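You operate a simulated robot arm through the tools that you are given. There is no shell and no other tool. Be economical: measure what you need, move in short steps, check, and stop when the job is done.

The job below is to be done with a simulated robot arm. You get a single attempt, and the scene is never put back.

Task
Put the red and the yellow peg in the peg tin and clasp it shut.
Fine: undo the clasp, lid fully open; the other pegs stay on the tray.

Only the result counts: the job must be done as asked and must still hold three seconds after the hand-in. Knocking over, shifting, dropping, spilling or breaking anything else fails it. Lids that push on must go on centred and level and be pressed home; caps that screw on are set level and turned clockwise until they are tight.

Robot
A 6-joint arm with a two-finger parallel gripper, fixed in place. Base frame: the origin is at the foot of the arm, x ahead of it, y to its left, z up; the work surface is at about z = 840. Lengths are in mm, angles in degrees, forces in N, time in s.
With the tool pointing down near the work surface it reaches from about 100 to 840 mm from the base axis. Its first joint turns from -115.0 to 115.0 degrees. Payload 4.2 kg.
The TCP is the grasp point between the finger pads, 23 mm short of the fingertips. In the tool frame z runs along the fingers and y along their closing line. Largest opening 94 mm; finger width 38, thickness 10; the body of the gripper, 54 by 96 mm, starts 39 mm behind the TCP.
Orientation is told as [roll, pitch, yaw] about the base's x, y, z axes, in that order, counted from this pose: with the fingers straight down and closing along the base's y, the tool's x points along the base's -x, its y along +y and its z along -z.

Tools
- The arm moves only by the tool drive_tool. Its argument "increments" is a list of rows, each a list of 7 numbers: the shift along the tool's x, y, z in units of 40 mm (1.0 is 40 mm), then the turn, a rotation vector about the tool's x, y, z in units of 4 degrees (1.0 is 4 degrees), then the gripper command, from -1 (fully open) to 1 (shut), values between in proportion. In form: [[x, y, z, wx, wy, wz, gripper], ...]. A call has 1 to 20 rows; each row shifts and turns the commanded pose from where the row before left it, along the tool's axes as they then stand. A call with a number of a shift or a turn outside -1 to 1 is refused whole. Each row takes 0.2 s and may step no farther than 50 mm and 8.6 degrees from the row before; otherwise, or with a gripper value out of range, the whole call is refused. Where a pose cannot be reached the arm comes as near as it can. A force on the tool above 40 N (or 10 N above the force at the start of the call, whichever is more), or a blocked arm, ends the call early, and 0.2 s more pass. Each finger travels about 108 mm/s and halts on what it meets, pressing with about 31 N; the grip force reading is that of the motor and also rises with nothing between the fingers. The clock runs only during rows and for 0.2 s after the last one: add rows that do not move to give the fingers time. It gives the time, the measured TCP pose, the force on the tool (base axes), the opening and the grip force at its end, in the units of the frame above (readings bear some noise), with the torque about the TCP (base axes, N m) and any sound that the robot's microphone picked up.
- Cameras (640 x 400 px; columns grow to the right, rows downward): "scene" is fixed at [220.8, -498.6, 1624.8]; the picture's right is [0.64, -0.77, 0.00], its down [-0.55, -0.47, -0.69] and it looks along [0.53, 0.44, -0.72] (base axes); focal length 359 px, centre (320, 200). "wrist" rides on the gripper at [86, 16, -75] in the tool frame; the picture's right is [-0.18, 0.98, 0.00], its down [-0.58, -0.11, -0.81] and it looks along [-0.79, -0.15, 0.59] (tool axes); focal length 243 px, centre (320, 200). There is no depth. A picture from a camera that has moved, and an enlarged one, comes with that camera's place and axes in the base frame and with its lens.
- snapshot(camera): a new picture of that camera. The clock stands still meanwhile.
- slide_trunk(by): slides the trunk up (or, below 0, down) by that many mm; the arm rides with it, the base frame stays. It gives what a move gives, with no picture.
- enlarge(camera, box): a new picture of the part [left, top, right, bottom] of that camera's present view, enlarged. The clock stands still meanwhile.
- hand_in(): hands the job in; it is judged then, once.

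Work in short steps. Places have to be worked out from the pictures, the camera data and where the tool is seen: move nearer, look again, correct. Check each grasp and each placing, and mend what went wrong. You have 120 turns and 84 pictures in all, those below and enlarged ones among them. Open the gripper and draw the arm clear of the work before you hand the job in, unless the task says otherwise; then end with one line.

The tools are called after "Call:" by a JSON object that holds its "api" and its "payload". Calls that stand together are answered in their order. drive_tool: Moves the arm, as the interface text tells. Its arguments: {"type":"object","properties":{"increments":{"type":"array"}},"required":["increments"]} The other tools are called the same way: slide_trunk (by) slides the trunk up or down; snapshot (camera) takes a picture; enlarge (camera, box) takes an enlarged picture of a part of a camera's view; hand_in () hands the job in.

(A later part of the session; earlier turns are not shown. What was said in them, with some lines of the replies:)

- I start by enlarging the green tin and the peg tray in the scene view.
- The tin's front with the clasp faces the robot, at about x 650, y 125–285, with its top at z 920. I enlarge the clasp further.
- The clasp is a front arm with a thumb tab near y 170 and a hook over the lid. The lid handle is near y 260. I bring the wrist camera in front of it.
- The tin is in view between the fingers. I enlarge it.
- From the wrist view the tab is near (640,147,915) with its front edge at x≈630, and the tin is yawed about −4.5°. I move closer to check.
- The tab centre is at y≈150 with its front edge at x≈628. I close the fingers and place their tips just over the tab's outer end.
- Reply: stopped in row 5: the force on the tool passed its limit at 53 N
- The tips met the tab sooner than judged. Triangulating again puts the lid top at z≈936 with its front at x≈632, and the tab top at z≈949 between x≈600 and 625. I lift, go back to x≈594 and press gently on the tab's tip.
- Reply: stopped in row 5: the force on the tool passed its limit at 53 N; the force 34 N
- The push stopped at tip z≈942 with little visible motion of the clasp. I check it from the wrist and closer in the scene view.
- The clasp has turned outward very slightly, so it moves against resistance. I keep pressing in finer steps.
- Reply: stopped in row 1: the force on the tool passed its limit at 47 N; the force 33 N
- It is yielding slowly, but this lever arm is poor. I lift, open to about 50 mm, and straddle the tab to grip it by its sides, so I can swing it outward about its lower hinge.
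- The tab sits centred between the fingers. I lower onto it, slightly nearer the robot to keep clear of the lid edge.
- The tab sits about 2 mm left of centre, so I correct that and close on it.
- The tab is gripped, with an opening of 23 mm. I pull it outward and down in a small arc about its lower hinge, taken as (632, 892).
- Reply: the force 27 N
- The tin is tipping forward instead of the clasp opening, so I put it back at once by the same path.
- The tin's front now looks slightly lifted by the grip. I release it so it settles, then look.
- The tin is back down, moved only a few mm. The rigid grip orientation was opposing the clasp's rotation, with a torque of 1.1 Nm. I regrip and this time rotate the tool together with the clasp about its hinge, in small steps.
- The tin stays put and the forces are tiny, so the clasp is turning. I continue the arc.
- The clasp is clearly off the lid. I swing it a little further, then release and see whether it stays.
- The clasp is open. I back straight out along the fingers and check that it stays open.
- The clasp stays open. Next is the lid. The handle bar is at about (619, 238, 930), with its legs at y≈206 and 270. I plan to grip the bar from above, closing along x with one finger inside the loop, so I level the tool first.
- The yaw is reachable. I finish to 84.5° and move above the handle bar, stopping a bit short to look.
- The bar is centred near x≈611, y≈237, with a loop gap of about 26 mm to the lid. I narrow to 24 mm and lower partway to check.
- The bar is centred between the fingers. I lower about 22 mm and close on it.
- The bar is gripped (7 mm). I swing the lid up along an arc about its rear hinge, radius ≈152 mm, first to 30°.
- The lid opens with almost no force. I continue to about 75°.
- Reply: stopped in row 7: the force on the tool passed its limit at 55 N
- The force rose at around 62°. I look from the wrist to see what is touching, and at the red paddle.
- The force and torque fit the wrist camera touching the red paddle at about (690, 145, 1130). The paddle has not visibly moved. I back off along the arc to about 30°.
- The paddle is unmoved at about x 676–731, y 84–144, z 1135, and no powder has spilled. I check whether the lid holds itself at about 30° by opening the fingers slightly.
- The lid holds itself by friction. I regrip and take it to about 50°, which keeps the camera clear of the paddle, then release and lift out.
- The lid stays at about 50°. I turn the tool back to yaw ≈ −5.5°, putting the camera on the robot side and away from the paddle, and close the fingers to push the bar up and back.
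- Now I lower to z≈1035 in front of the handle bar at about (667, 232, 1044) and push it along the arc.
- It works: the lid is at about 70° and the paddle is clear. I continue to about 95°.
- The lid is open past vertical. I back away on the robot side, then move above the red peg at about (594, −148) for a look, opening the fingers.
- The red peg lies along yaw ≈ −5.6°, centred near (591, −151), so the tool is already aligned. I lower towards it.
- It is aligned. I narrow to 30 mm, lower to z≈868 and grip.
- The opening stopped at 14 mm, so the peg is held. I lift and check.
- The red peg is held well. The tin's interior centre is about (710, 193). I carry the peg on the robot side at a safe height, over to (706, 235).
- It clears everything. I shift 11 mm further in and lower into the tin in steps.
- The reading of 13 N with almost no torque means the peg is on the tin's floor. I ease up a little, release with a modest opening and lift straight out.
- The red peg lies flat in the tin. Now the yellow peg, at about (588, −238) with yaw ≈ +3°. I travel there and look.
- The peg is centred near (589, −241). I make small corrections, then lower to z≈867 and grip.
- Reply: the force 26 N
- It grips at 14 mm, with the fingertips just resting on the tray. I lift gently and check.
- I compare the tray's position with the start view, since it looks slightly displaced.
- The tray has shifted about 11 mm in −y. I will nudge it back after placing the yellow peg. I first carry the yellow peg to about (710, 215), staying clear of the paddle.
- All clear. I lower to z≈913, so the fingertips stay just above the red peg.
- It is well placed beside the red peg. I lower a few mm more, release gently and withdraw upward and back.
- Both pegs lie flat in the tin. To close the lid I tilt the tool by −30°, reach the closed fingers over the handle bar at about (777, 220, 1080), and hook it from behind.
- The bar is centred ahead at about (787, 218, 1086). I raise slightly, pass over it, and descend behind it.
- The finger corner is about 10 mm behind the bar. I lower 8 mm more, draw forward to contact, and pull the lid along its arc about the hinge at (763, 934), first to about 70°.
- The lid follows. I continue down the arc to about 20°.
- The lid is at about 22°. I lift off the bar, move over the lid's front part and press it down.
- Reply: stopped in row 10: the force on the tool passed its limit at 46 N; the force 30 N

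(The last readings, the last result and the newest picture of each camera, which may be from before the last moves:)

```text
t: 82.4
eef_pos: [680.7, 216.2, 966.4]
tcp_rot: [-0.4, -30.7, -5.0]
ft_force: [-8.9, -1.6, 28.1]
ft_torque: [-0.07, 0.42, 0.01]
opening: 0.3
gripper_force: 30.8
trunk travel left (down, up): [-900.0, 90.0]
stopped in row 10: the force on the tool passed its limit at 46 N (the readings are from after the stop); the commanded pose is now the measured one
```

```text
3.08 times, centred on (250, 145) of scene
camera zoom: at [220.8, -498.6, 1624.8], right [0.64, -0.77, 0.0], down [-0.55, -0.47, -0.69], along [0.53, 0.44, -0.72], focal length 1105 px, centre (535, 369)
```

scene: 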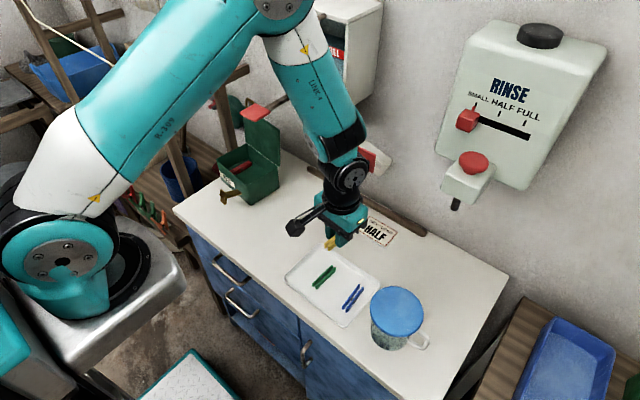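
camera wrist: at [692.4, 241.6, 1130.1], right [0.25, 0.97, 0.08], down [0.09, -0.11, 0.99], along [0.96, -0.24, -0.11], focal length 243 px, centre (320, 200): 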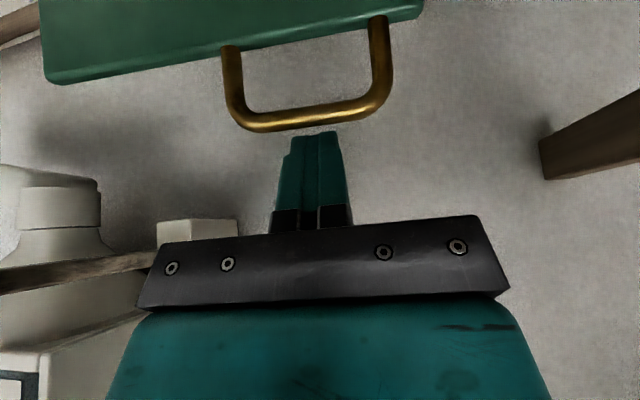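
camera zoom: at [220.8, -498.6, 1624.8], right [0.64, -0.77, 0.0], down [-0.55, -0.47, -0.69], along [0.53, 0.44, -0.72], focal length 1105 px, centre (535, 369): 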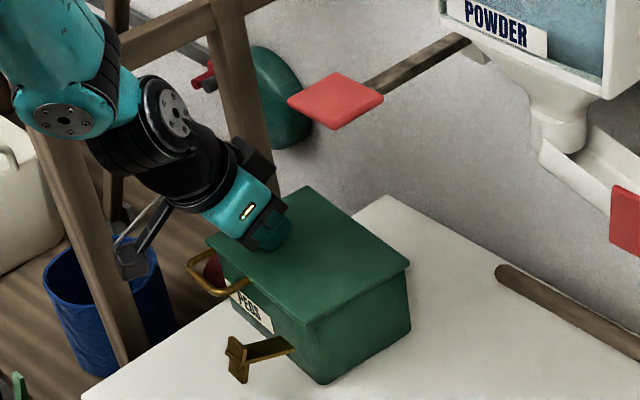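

The lid is pressed shut. I lift, back away and return to the earlier approach pose in front of the clasp, at pitch −47°.

Call:
{"api": "drive_tool", "payload": {"increments": [[-0.5, 0, -0.866, 0, 0, 0, 1], [0.777, -0.3325, -0.414, 0, 0, 0, 1], [0.777, -0.3325, -0.414, 0, 0, 0, 1], [0.777, -0.3325, -0.414, 0, 0, 0, 1], [0.777, -0.3325, -0.414, 0, 0, 0, -0.1], [0.777, -0.3325, -0.414, 0, 0, 0, -0.1], [0, 0, 0, 0, -1, 0, -0.1], [0, 0, 0, 0, -1, 0, -0.1], [0, 0, 0, 0, -1, 0, -0.1], [0, 0, 0, 0, -1, 0, -0.1], [0, 0, 0, 0, -0.2, 0, -0.1], [0, 0, 0, 0, 0, 0, -0.1]]}}

Call:
{"api": "snapshot", "payload": {"camera": "wrist"}}

Call:
{"api": "enlarge", "payload": {"camera": "scene", "box": [190, 120, 310, 220]}}

```text
t: 85.0
eef_pos: [497.5, 165.8, 996.4]
tcp_rot: [-0.8, -47.3, -4.8]
ft_force: [0.6, 0.3, 0.1]
ft_torque: [-0.01, -0.02, 0.01]
opening: 51.8
gripper_force: 0.1
trunk travel left (down, up): [-900.0, 90.0]
```

```text
10 pictures are left
camera wrist: at [385.9, 191.2, 984.5], right [0.21, 0.97, 0.13], down [-0.21, -0.08, 0.98], along [0.95, -0.23, 0.18], focal length 243 px, centre (320, 200)
```

wrist: 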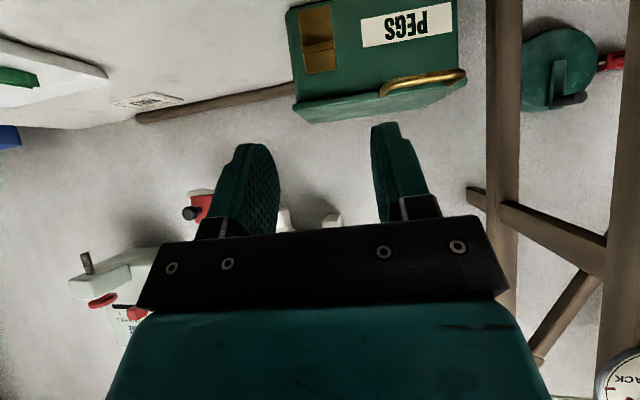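

```text
4.00 times, centred on (250, 170) of scene
camera zoom: at [220.8, -498.6, 1624.8], right [0.64, -0.77, 0.0], down [-0.55, -0.47, -0.69], along [0.53, 0.44, -0.72], focal length 1436 px, centre (600, 320)
```

zoom: 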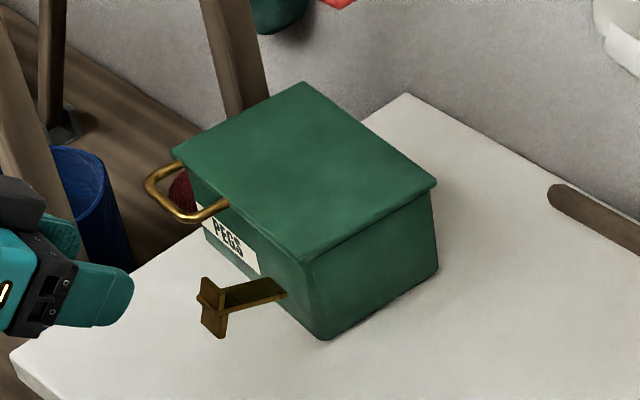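

The clasp has dropped to about 80° outward, with its arm end near (583, 158, 895). I approach along the finger axis to straddle it.

Call:
{"api": "drive_tool", "payload": {"increments": [[0.3, 0, 0.78, 0, 0, 0, -0.1], [0.3, 0, 0.78, 0, 0, 0, -0.1], [0, 0, 0.7, 0, 0, 0, -0.1], [0, 0, 0.7, 0, 0, 0, -0.1], [0, 0, 0.55, 0, 0, 0, -0.1]]}}

Call:
{"api": "snapshot", "payload": {"camera": "wrist"}}

```text
t: 86.2
eef_pos: [584.0, 156.9, 885.4]
tcp_rot: [-0.7, -47.1, -4.7]
ft_force: [0.3, 0.7, 0.5]
ft_torque: [0.0, 0.01, 0.0]
opening: 51.6
gripper_force: 0.1
trunk travel left (down, up): [-900.0, 90.0]
```

```text
8 pictures are left
camera wrist: at [471.7, 183.9, 872.5], right [0.21, 0.97, 0.13], down [-0.21, -0.08, 0.98], along [0.95, -0.23, 0.18], focal length 243 px, centre (320, 200)
```

wrist: 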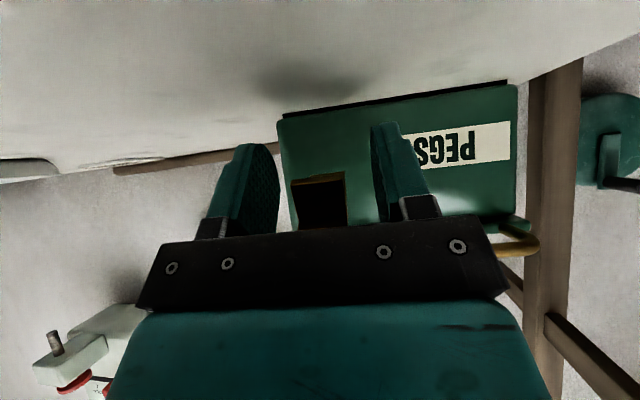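

The tab is centred between the fingers. I raise slightly, grip, and rotate it back about the hinge.

Call:
{"api": "drive_tool", "payload": {"increments": [[-0.147, 0, -0.136, 0, 0, 0, -0.1], [0, 0, 0, 0, 0, 0, 0.4], [0, 0, 0, 0, 0, 0, 1], [0, 0, 0, 0, 0, 0, 1], [-0.069, 0, -0.0614, 0, 1, 0, 1], [-0.069, 0, -0.0614, 0, 1, 0, 1], [-0.069, 0, -0.0614, 0, 1, 0, 1], [-0.069, 0, -0.0614, 0, 1, 0, 1], [-0.069, 0, -0.0614, 0, 1, 0, 1], [-0.069, 0, -0.0614, 0, 1, 0, 1]]}}

Call:
{"api": "enlarge", "payload": {"camera": "scene", "box": [190, 120, 310, 220]}}

```text
t: 88.4
eef_pos: [589.0, 156.1, 913.1]
tcp_rot: [-0.6, -23.1, -5.0]
ft_force: [2.1, -3.0, 1.0]
ft_torque: [-0.02, 0.22, -0.56]
opening: 23.9
gripper_force: 30.9
trunk travel left (down, up): [-900.0, 90.0]
```

```text
4.00 times, centred on (250, 170) of scene
camera zoom: at [220.8, -498.6, 1624.8], right [0.64, -0.77, 0.0], down [-0.55, -0.47, -0.69], along [0.53, 0.44, -0.72], focal length 1436 px, centre (600, 320)
```

zoom: 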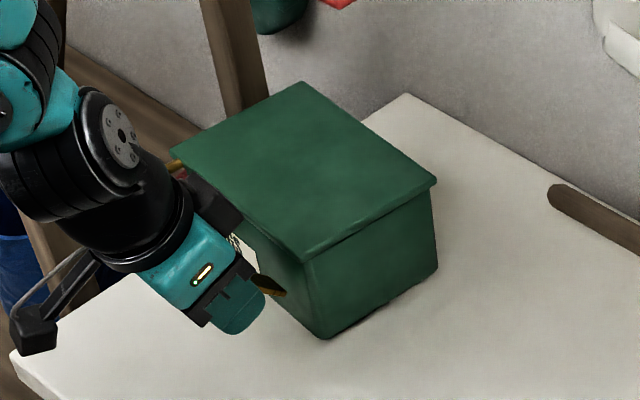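

The forces are low and the tin is steady. I continue the rotation towards closed without pictures, watching the forces.

Call:
{"api": "drive_tool", "payload": {"increments": [[-0.069, 0, -0.0614, 0, 1, 0, 1], [-0.069, 0, -0.0614, 0, 1, 0, 1], [-0.069, 0, -0.0614, 0, 1, 0, 1], [-0.069, 0, -0.0614, 0, 1, 0, 1], [-0.069, 0, -0.0614, 0, 1, 0, 1]]}}

Call:
{"api": "enlarge", "payload": {"camera": "wrist", "box": [200, 80, 440, 240]}}

```text
t: 89.6
eef_pos: [599.9, 156.2, 930.3]
tcp_rot: [-0.5, -3.2, -5.2]
ft_force: [2.4, -0.8, -0.1]
ft_torque: [0.11, 0.07, -0.2]
opening: 23.9
gripper_force: 31.2
trunk travel left (down, up): [-900.0, 90.0]
```

```text
2.50 times, centred on (320, 160) of wrist
camera zoom: at [509.8, 179.9, 999.7], right [0.27, 0.96, 0.0], down [0.52, -0.15, 0.84], along [0.81, -0.23, -0.55], focal length 606 px, centre (320, 300)
```

zoom: 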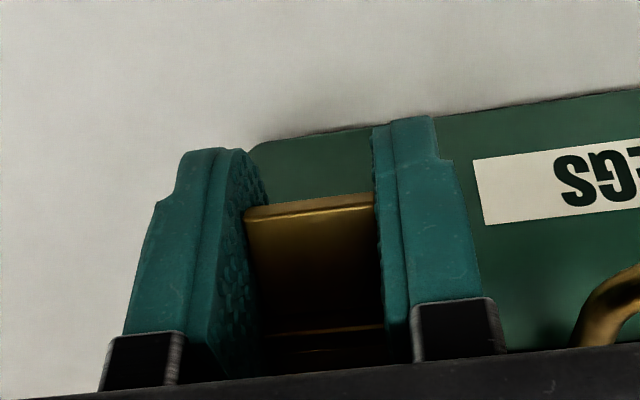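

The clasp has come about 44° back, with roughly 20° to go. I continue in smaller steps.

Call:
{"api": "drive_tool", "payload": {"increments": [[-0.069, 0, -0.0614, 0, 1, 0, 1], [-0.069, 0, -0.0614, 0, 1, 0, 1], [-0.069, 0, -0.0614, 0, 1, 0, 1]]}}

```text
t: 90.4
eef_pos: [607.9, 154.1, 936.3]
tcp_rot: [-0.6, 8.9, -5.3]
ft_force: [-1.6, -2.1, -5.1]
ft_torque: [0.15, 0.15, -0.09]
opening: 23.7
gripper_force: 31.1
trunk travel left (down, up): [-900.0, 90.0]
```

Call:
{"api": "drive_tool", "payload": {"increments": [[-0.069, 0, -0.0614, 0, 1, 0, 1], [-0.069, 0, -0.0614, 0, 1, 0, 1]]}}

Call:
{"api": "enlarge", "payload": {"camera": "scene", "box": [190, 120, 310, 220]}}

```text
t: 91.0
eef_pos: [600.5, 160.6, 942.4]
tcp_rot: [-0.9, 17.1, -4.5]
ft_force: [-3.4, -3.9, -6.1]
ft_torque: [0.18, 0.26, -0.41]
opening: 23.7
gripper_force: 31.4
trunk travel left (down, up): [-900.0, 90.0]
```

```text
4.00 times, centred on (250, 170) of scene
camera zoom: at [220.8, -498.6, 1624.8], right [0.64, -0.77, 0.0], down [-0.55, -0.47, -0.69], along [0.53, 0.44, -0.72], focal length 1436 px, centre (600, 320)
```

zoom: 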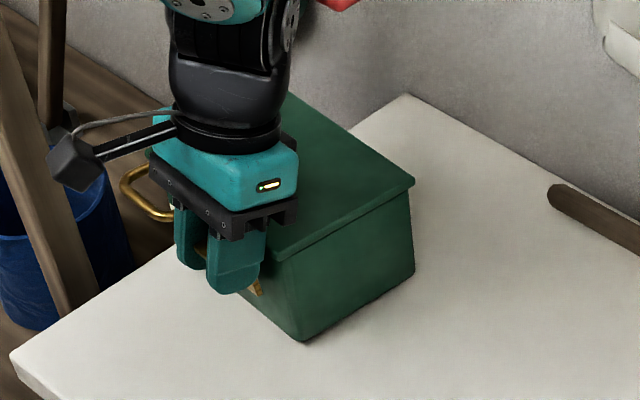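

The arm ran into a limit at this tilt and dragged the tin by about 10 mm. I step back one increment, set it down and release to inspect.

Call:
{"api": "drive_tool", "payload": {"increments": [[0, 0, 0.07, 0, -1, 0, 1], [0, 0, 0.07, 0, 0, 0, 1], [0, 0, 0, 0, 0, 0, 0.4], [0, 0, 0, 0, 0, 0, 0], [0, 0, 0, 0, 0, 0, 0]]}}

Call:
{"api": "snapshot", "payload": {"camera": "wrist"}}

```text
t: 92.2
eef_pos: [612.3, 158.1, 935.9]
tcp_rot: [-0.7, 12.7, -5.2]
ft_force: [-0.1, 0.5, 0.4]
ft_torque: [-0.04, -0.02, 0.0]
opening: 47.0
gripper_force: 0.1
trunk travel left (down, up): [-900.0, 90.0]
```

```text
4 pictures are left
camera wrist: at [543.5, 180.0, 1028.9], right [0.27, 0.96, -0.05], down [0.73, -0.17, 0.66], along [0.63, -0.21, -0.75], focal length 243 px, centre (320, 200)
```

wrist: 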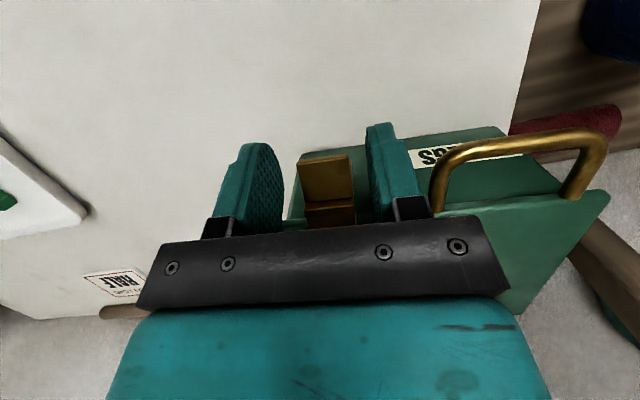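

The clasp is nearly closed but about 10 mm short, with the tab tip at about (593, 163, 945). I lift out, level the tool, close the fingers and position them just in front of the tab.

Call:
{"api": "drive_tool", "payload": {"increments": [[0.165, 0, -0.73, 0, 0, 0, 0], [0.165, 0, -0.73, 0, 0, 0, 0], [0, 0, 0, 0, -1, 0, 0], [0, 0, 0, 0, -1, 0, 0], [0, 0, 0, 0, -1, 0, 1], [0, 0, 0, 0, -0.2, 0, 1], [0.6, 0, 0, 0, 0, 0, 1], [0.6, 0, 0, 0, 0, 0, 1], [0, 0, 0.65, 0, 0, 0, 1], [0, 0, 0.65, 0, 0, 0, 1], [0, 0, 0, 0, 0, 0, 1]]}}

```text
t: 94.6
eef_pos: [563.7, 158.4, 943.0]
tcp_rot: [-0.5, -0.1, -5.2]
ft_force: [0.1, -0.2, -1.0]
ft_torque: [-0.02, -0.01, 0.01]
opening: 0.2
gripper_force: 30.8
trunk travel left (down, up): [-900.0, 90.0]
```

I am in front of the tab with no contact yet. I push inward in 4 mm steps.

Call:
{"api": "drive_tool", "payload": {"increments": [[-0.1, 0, 0, 0, 0, 0, 1], [-0.1, 0, 0, 0, 0, 0, 1], [-0.1, 0, 0, 0, 0, 0, 1], [-0.1, 0, 0, 0, 0, 0, 1], [-0.1, 0, 0, 0, 0, 0, 1]]}}

```text
t: 95.8
eef_pos: [584.9, 157.0, 943.3]
tcp_rot: [-0.5, 0.0, -5.2]
ft_force: [-0.2, -0.6, -0.6]
ft_torque: [0.0, 0.01, 0.02]
opening: 0.0
gripper_force: 31.3
trunk travel left (down, up): [-900.0, 90.0]
```

There is no notable force yet. I continue in small steps.

Call:
{"api": "drive_tool", "payload": {"increments": [[-0.08, 0, 0, 0, 0, 0, 1], [-0.08, 0, 0, 0, 0, 0, 1], [-0.08, 0, 0, 0, 0, 0, 1]]}}

```text
t: 96.6
eef_pos: [593.4, 157.5, 943.0]
tcp_rot: [-0.4, 0.0, -5.2]
ft_force: [-4.8, -1.2, -0.6]
ft_torque: [-0.06, -0.05, -0.01]
opening: 0.0
gripper_force: 31.3
trunk travel left (down, up): [-900.0, 90.0]
```

Contact is at about 5 N now. I take one scene look.

Call:
{"api": "enlarge", "payload": {"camera": "scene", "box": [210, 140, 280, 200]}}

```text
6.67 times, centred on (245, 170) of scene
camera zoom: at [220.8, -498.6, 1624.8], right [0.64, -0.77, 0.0], down [-0.55, -0.47, -0.69], along [0.53, 0.44, -0.72], focal length 2394 px, centre (820, 400)
```

zoom: 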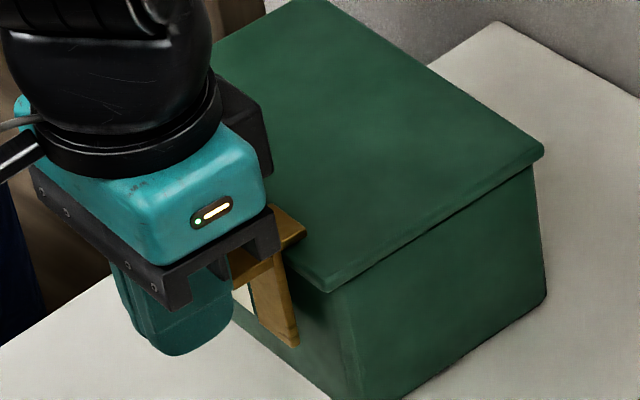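

The hook is over the lid edge but a few mm short of the original seat. I push on a little further.

Call:
{"api": "drive_tool", "payload": {"increments": [[-0.06, 0, 0, 0, 0, 0, 1], [-0.06, 0, 0, 0, 0, 0, 1], [-0.06, 0, 0, 0, 0, 0, 1]]}}

```text
t: 97.4
eef_pos: [600.8, 155.5, 943.4]
tcp_rot: [-0.4, 0.0, -5.1]
ft_force: [-4.2, -0.5, -0.8]
ft_torque: [-0.04, 0.0, 0.02]
opening: 0.2
gripper_force: 31.4
trunk travel left (down, up): [-900.0, 90.0]
```

The force stays near 4 N, so either the clasp is turning or the tin is sliding. I look once more.

Call:
{"api": "enlarge", "payload": {"camera": "scene", "box": [210, 140, 280, 200]}}

```text
6.67 times, centred on (245, 170) of scene
camera zoom: at [220.8, -498.6, 1624.8], right [0.64, -0.77, 0.0], down [-0.55, -0.47, -0.69], along [0.53, 0.44, -0.72], focal length 2394 px, centre (820, 400)
```

zoom: 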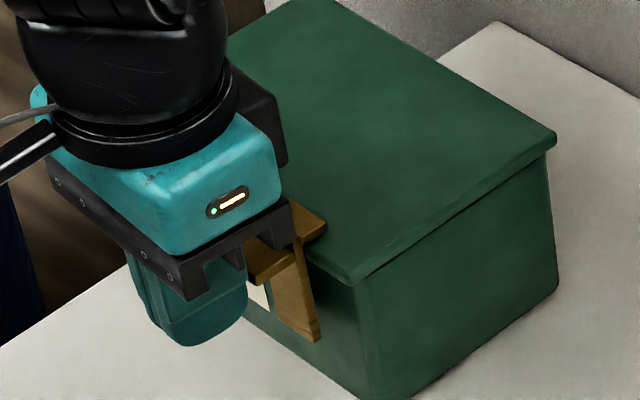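

The hook, arm and tin now keep the same relative position as in the starting picture, and they slide together, so the clasp is fully shut. I retreat, then go to nudge the tray back about 11 mm by pushing its +y rim from inside.

Call:
{"api": "drive_tool", "payload": {"increments": [[0.5, 0, 0, 0, 0, 0, 1], [1, 0, 0, 0, 0, 0, 1], [0, 0, -1, 0, 0, 0, 1], [0, 0, -1, 0, 0, 0, 1], [-0.235, -0.8825, 0, 0, 0, 0, 1], [-0.235, -0.8825, 0, 0, 0, 0, 1], [-0.235, -0.8825, 0, 0, 0, 0, 1], [-0.235, -0.8825, 0, 0, 0, 0, 1], [-0.235, -0.8825, 0, 0, 0, 0, 1], [-0.235, -0.8825, 0, 0, 0, 0, 1], [-0.235, -0.8825, 0, 0, 0, 0, 1], [-0.235, -0.8825, 0, 0, 0, 0, 1], [-0.235, -0.8825, 0, 0, 0, 0, 1], [0, 0, 0.5, 0, 0, -1, 1], [0, 0, 0.8, 0, 0, -0.28, 1], [0, 0, 0.8, 0, 0, 0, 1]]}}

```text
t: 100.8
eef_pos: [596.2, -162.8, 942.5]
tcp_rot: [-0.5, 0.0, -0.1]
ft_force: [-0.1, 0.2, -0.6]
ft_torque: [0.0, -0.01, -0.02]
opening: 0.2
gripper_force: 30.8
trunk travel left (down, up): [-900.0, 90.0]
```

I lower inside the empty end of the tray to about 4 mm above its floor.

Call:
{"api": "drive_tool", "payload": {"increments": [[0, 0, 0.8, 0, 0, 0, 1], [0, 0, 0.6, 0, 0, 0, 1], [0, 0, 0.3, 0, 0, 0, 1], [0, 0, 0.08, 0, 0, 0, 1], [0, 0, 0, 0, 0, 0, 1]]}}

Call:
{"api": "drive_tool", "payload": {"increments": [[0, 0.1, 0, 0, 0, 0, 1], [0, 0.1, 0, 0, 0, 0, 1], [0, 0.1, 0, 0, 0, 0, 1], [0, 0.1, 0, 0, 0, 0, 1]]}}

```text
t: 102.0
eef_pos: [596.8, -163.5, 869.5]
tcp_rot: [-0.5, 0.0, 0.0]
ft_force: [-0.7, -0.2, -0.8]
ft_torque: [0.01, 0.0, -0.02]
opening: 0.1
gripper_force: 30.9
trunk travel left (down, up): [-900.0, 90.0]
```

```text
t: 103.0
eef_pos: [596.5, -147.1, 870.1]
tcp_rot: [-0.5, 0.1, -0.1]
ft_force: [0.2, -0.8, 0.7]
ft_torque: [0.01, -0.02, 0.0]
opening: 0.0
gripper_force: 31.1
trunk travel left (down, up): [-900.0, 90.0]
```

No clear contact yet at y=−147. I continue in 3 mm steps and watch for contact.

Call:
{"api": "drive_tool", "payload": {"increments": [[0, 0.075, 0, 0, 0, 0, 1]]}}

Call:
{"api": "drive_tool", "payload": {"increments": [[0, 0.075, 0, 0, 0, 0, 1]]}}

Call:
{"api": "drive_tool", "payload": {"increments": [[0, 0.075, 0, 0, 0, 0, 1]]}}

```text
t: 103.4
eef_pos: [597.0, -144.7, 870.9]
tcp_rot: [-0.5, 0.0, -0.2]
ft_force: [0.1, -0.2, -0.1]
ft_torque: [0.0, -0.04, -0.01]
opening: 0.2
gripper_force: 31.6
trunk travel left (down, up): [-900.0, 90.0]
```

```text
t: 103.8
eef_pos: [597.1, -141.7, 870.3]
tcp_rot: [-0.5, 0.0, -0.1]
ft_force: [0.3, 0.2, -0.6]
ft_torque: [0.02, 0.04, 0.0]
opening: 0.0
gripper_force: 30.7
trunk travel left (down, up): [-900.0, 90.0]
```

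```text
t: 104.2
eef_pos: [597.3, -138.6, 871.9]
tcp_rot: [-0.5, 0.0, -0.1]
ft_force: [0.8, -0.4, 1.1]
ft_torque: [-0.01, -0.05, 0.0]
opening: 0.0
gripper_force: 30.7
trunk travel left (down, up): [-900.0, 90.0]
```

Call:
{"api": "drive_tool", "payload": {"increments": [[0, 0.075, 0, 0, 0, 0, 1]]}}

Call:
{"api": "drive_tool", "payload": {"increments": [[0, 0.075, 0, 0, 0, 0, 1]]}}

Call:
{"api": "enlarge", "payload": {"camera": "scene", "box": [270, 230, 390, 330]}}

```text
t: 104.6
eef_pos: [597.6, -135.5, 870.2]
tcp_rot: [-0.5, 0.0, -0.1]
ft_force: [0.0, 0.1, 0.8]
ft_torque: [0.02, 0.0, -0.01]
opening: 0.0
gripper_force: 30.7
trunk travel left (down, up): [-900.0, 90.0]
```

```text
t: 105.0
eef_pos: [596.5, -132.8, 870.0]
tcp_rot: [-0.5, 0.0, -0.1]
ft_force: [-0.1, -1.2, 0.1]
ft_torque: [-0.05, -0.01, 0.02]
opening: 0.0
gripper_force: 31.3
trunk travel left (down, up): [-900.0, 90.0]
```

```text
4.00 times, centred on (330, 280) of scene
camera zoom: at [220.8, -498.6, 1624.8], right [0.64, -0.77, 0.0], down [-0.55, -0.47, -0.69], along [0.53, 0.44, -0.72], focal length 1436 px, centre (280, -120)
```

zoom: 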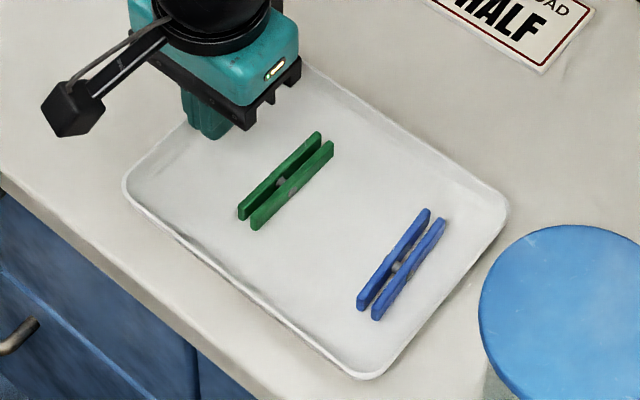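

The tray is back at its original place to within about 2 mm. I back off the rim, lift, open the gripper and retreat.

Call:
{"api": "drive_tool", "payload": {"increments": [[0, -0.12, 0, 0, 0, 0, 1], [0, 0, -0.6, 0, 0, 0, 1], [0, 0, -1, 0, 0, 0, 1], [0, 0, -1, 0, 0, 0, 1], [0, 0, -1, 0, 0, 0, -1], [0, 0, -1, 0, 0, 0, -1], [1, 0, -0.5, 0, 0, 0, -1], [1, 0, 0, 0, 0, 0, -1], [1, -0.3, 0, 0, 0, 0, -1]]}}

Call:
{"api": "enlarge", "payload": {"camera": "scene", "box": [210, 130, 282, 190]}}

```text
t: 107.0
eef_pos: [481.3, -146.6, 1071.2]
tcp_rot: [-0.5, 0.0, -0.1]
ft_force: [0.2, 0.8, 0.6]
ft_torque: [-0.01, 0.02, -0.01]
opening: 94.2
gripper_force: 0.1
out of reach, approached as far as the arm can: row 9
trunk travel left (down, up): [-900.0, 90.0]
```

```text
6.67 times, centred on (246, 160) of scene
camera zoom: at [220.8, -498.6, 1624.8], right [0.64, -0.77, 0.0], down [-0.55, -0.47, -0.69], along [0.53, 0.44, -0.72], focal length 2394 px, centre (813, 467)
```

zoom: 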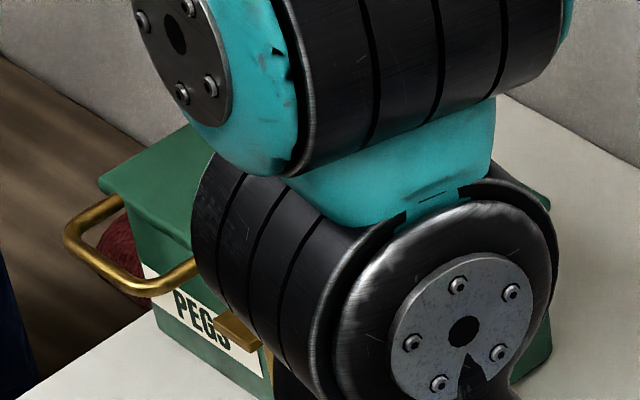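

The tray is fine, and the clasp tab is visible at lid height. To be sure the clasp is seated, I press lightly on the hook from above with tilted fingers, which keeps the wrist away from the paddle, and drag it inward. First I approach.

Call:
{"api": "drive_tool", "payload": {"increments": [[-0.1875, 0.9375, 0, 0, 0, 0, 1], [-0.1875, 0.9375, 0, 0, 0, 0, 1], [-0.1875, 0.9375, 0, 0, 0, 0, 1], [-0.1875, 0.9375, 0, 0, 0, 0, 1], [-0.1875, 0.9375, 0, 0, 0, 0, 1], [-0.1875, 0.9375, 0, 0, 0, 0, 1], [-0.1875, 0.9375, 0, 0, 0, 0, 1], [-0.1875, 0.9375, 0, 0, 0, 0, 1], [0, 0, 0, 0, 0, 0.6, 1], [0, 0, 0, 0, 0, 0.6, 1], [0, 0, 0, 0, -1, 0, 1], [0, 0, 0, 0, -1, 0, 1], [0, 0, 0, 0, -1, 0, 1], [0, 0, 0, 0, -1, 0, 1], [0, 0, 0, 0, -1, 0, 1], [0, 0, 0, 0, -1, 0, 1], [0, 0, 0, 0, -1, 0, 1], [0, 0, 0, 0, -0.5, 0, 1]]}}

```text
t: 110.8
eef_pos: [541.3, 153.0, 1070.3]
tcp_rot: [-0.6, -30.2, -4.6]
ft_force: [0.2, -0.5, -0.5]
ft_torque: [-0.01, 0.02, -0.01]
opening: 0.0
gripper_force: 31.2
trunk travel left (down, up): [-900.0, 90.0]
```

Call:
{"api": "drive_tool", "payload": {"increments": [[-0.55, 0.085, 0.905, 0, 0, 0, 1], [-0.55, 0.085, 0.905, 0, 0, 0, 1], [-0.55, 0.085, 0.905, 0, 0, 0, 1], [0, 0, 0, 0, 0, 0, 1]]}}

```text
t: 111.8
eef_pos: [654.6, 151.3, 1009.7]
tcp_rot: [-0.5, -30.0, -4.6]
ft_force: [-0.2, 0.0, 0.2]
ft_torque: [0.03, 0.03, 0.01]
opening: 0.0
gripper_force: 31.0
trunk travel left (down, up): [-900.0, 90.0]
```

I am above the hook. I descend gently to contact, expected at TCP z≈978.

Call:
{"api": "drive_tool", "payload": {"increments": [[0.15, 0, 0.26, 0, 0, 0, 1], [0.125, 0, 0.2165, 0, 0, 0, 1], [0.025, 0, 0.043, 0, 0, 0, 1], [0.025, 0, 0.043, 0, 0, 0, 1], [0.025, 0, 0.043, 0, 0, 0, 1], [0.025, 0, 0.043, 0, 0, 0, 1]]}}

```text
t: 113.2
eef_pos: [652.8, 152.4, 980.1]
tcp_rot: [-0.6, -30.1, -4.7]
ft_force: [0.2, 0.4, -0.1]
ft_torque: [-0.01, -0.03, 0.01]
opening: 0.3
gripper_force: 31.0
trunk travel left (down, up): [-900.0, 90.0]
```

Call:
{"api": "drive_tool", "payload": {"increments": [[0.025, 0, 0.043, 0, 0, 0, 1], [0.025, 0, 0.043, 0, 0, 0, 1], [0.025, 0, 0.043, 0, 0, 0, 1]]}}

```text
t: 114.0
eef_pos: [654.1, 151.6, 976.0]
tcp_rot: [-0.6, -30.2, -4.7]
ft_force: [-0.4, -2.7, 13.5]
ft_torque: [-0.06, 0.08, 0.13]
opening: 0.0
gripper_force: 31.2
trunk travel left (down, up): [-900.0, 90.0]
```

There is 13 N at corner height ≈947, which is the hook's top. I add a little pressure and drag inward about 5 mm.

Call:
{"api": "drive_tool", "payload": {"increments": [[0.012, 0, 0.022, 0, 0, 0, 1], [-0.0325, 0, 0.019, 0, 0, 0, 1], [-0.0325, 0, 0.019, 0, 0, 0, 1], [-0.0325, 0, 0.019, 0, 0, 0, 1]]}}

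```text
t: 114.8
eef_pos: [655.7, 154.0, 975.7]
tcp_rot: [-0.4, -30.3, -4.6]
ft_force: [-6.4, -3.0, 22.3]
ft_torque: [-0.08, 0.27, 0.09]
opening: 0.0
gripper_force: 30.7
trunk travel left (down, up): [-900.0, 90.0]
stopped in row 3: the force on the tool passed its limit at 41 N (the readings are from after the stop); the commanded pose is now the measured one
```

The inward drag met a firm stop, so the clasp is seated. I lift off, retreat and open the gripper.

Call:
{"api": "drive_tool", "payload": {"increments": [[-0.125, 0, -0.2165, 0, 0, 0, 1], [-0.4, 0, -0.69, 0, 0, 0, 1], [-0.4, 0, -0.69, 0, 0, 0, 1], [0.866, 0, -0.5, 0, 0, 0, 1], [0.866, 0, -0.5, 0, 0, 0, -1], [0.866, 0, -0.5, 0, 0, 0, -1], [0.5, 0, -0.6, 0, 0, 0, -1], [0, 0, -0.6, 0, 0, 0, -1]]}}

```text
t: 116.6
eef_pos: [494.5, 167.8, 1081.4]
tcp_rot: [-0.7, -30.0, -4.7]
ft_force: [0.4, -0.7, 0.6]
ft_torque: [0.03, 0.05, 0.0]
opening: 93.7
gripper_force: 0.1
trunk travel left (down, up): [-900.0, 90.0]
```

The gripper is open and the arm is clear of the work, so I hand the job in.

Call:
{"api": "hand_in", "payload": {}}

```text
The job is handed in.
```

The red and yellow pegs are in the tin, the lid is pressed shut and the clasp is closed. I had no pictures left to check the clasp after its last press, so that rests on the firm stop I felt. The tin ended up roughly 15 mm from where it started. The tray was pushed about 11 mm out of place and moved back to within about 2 mm, with the green and blue pegs still on it. The wrist camera touched the red paddle once; the paddle did not visibly move and no powder came out.
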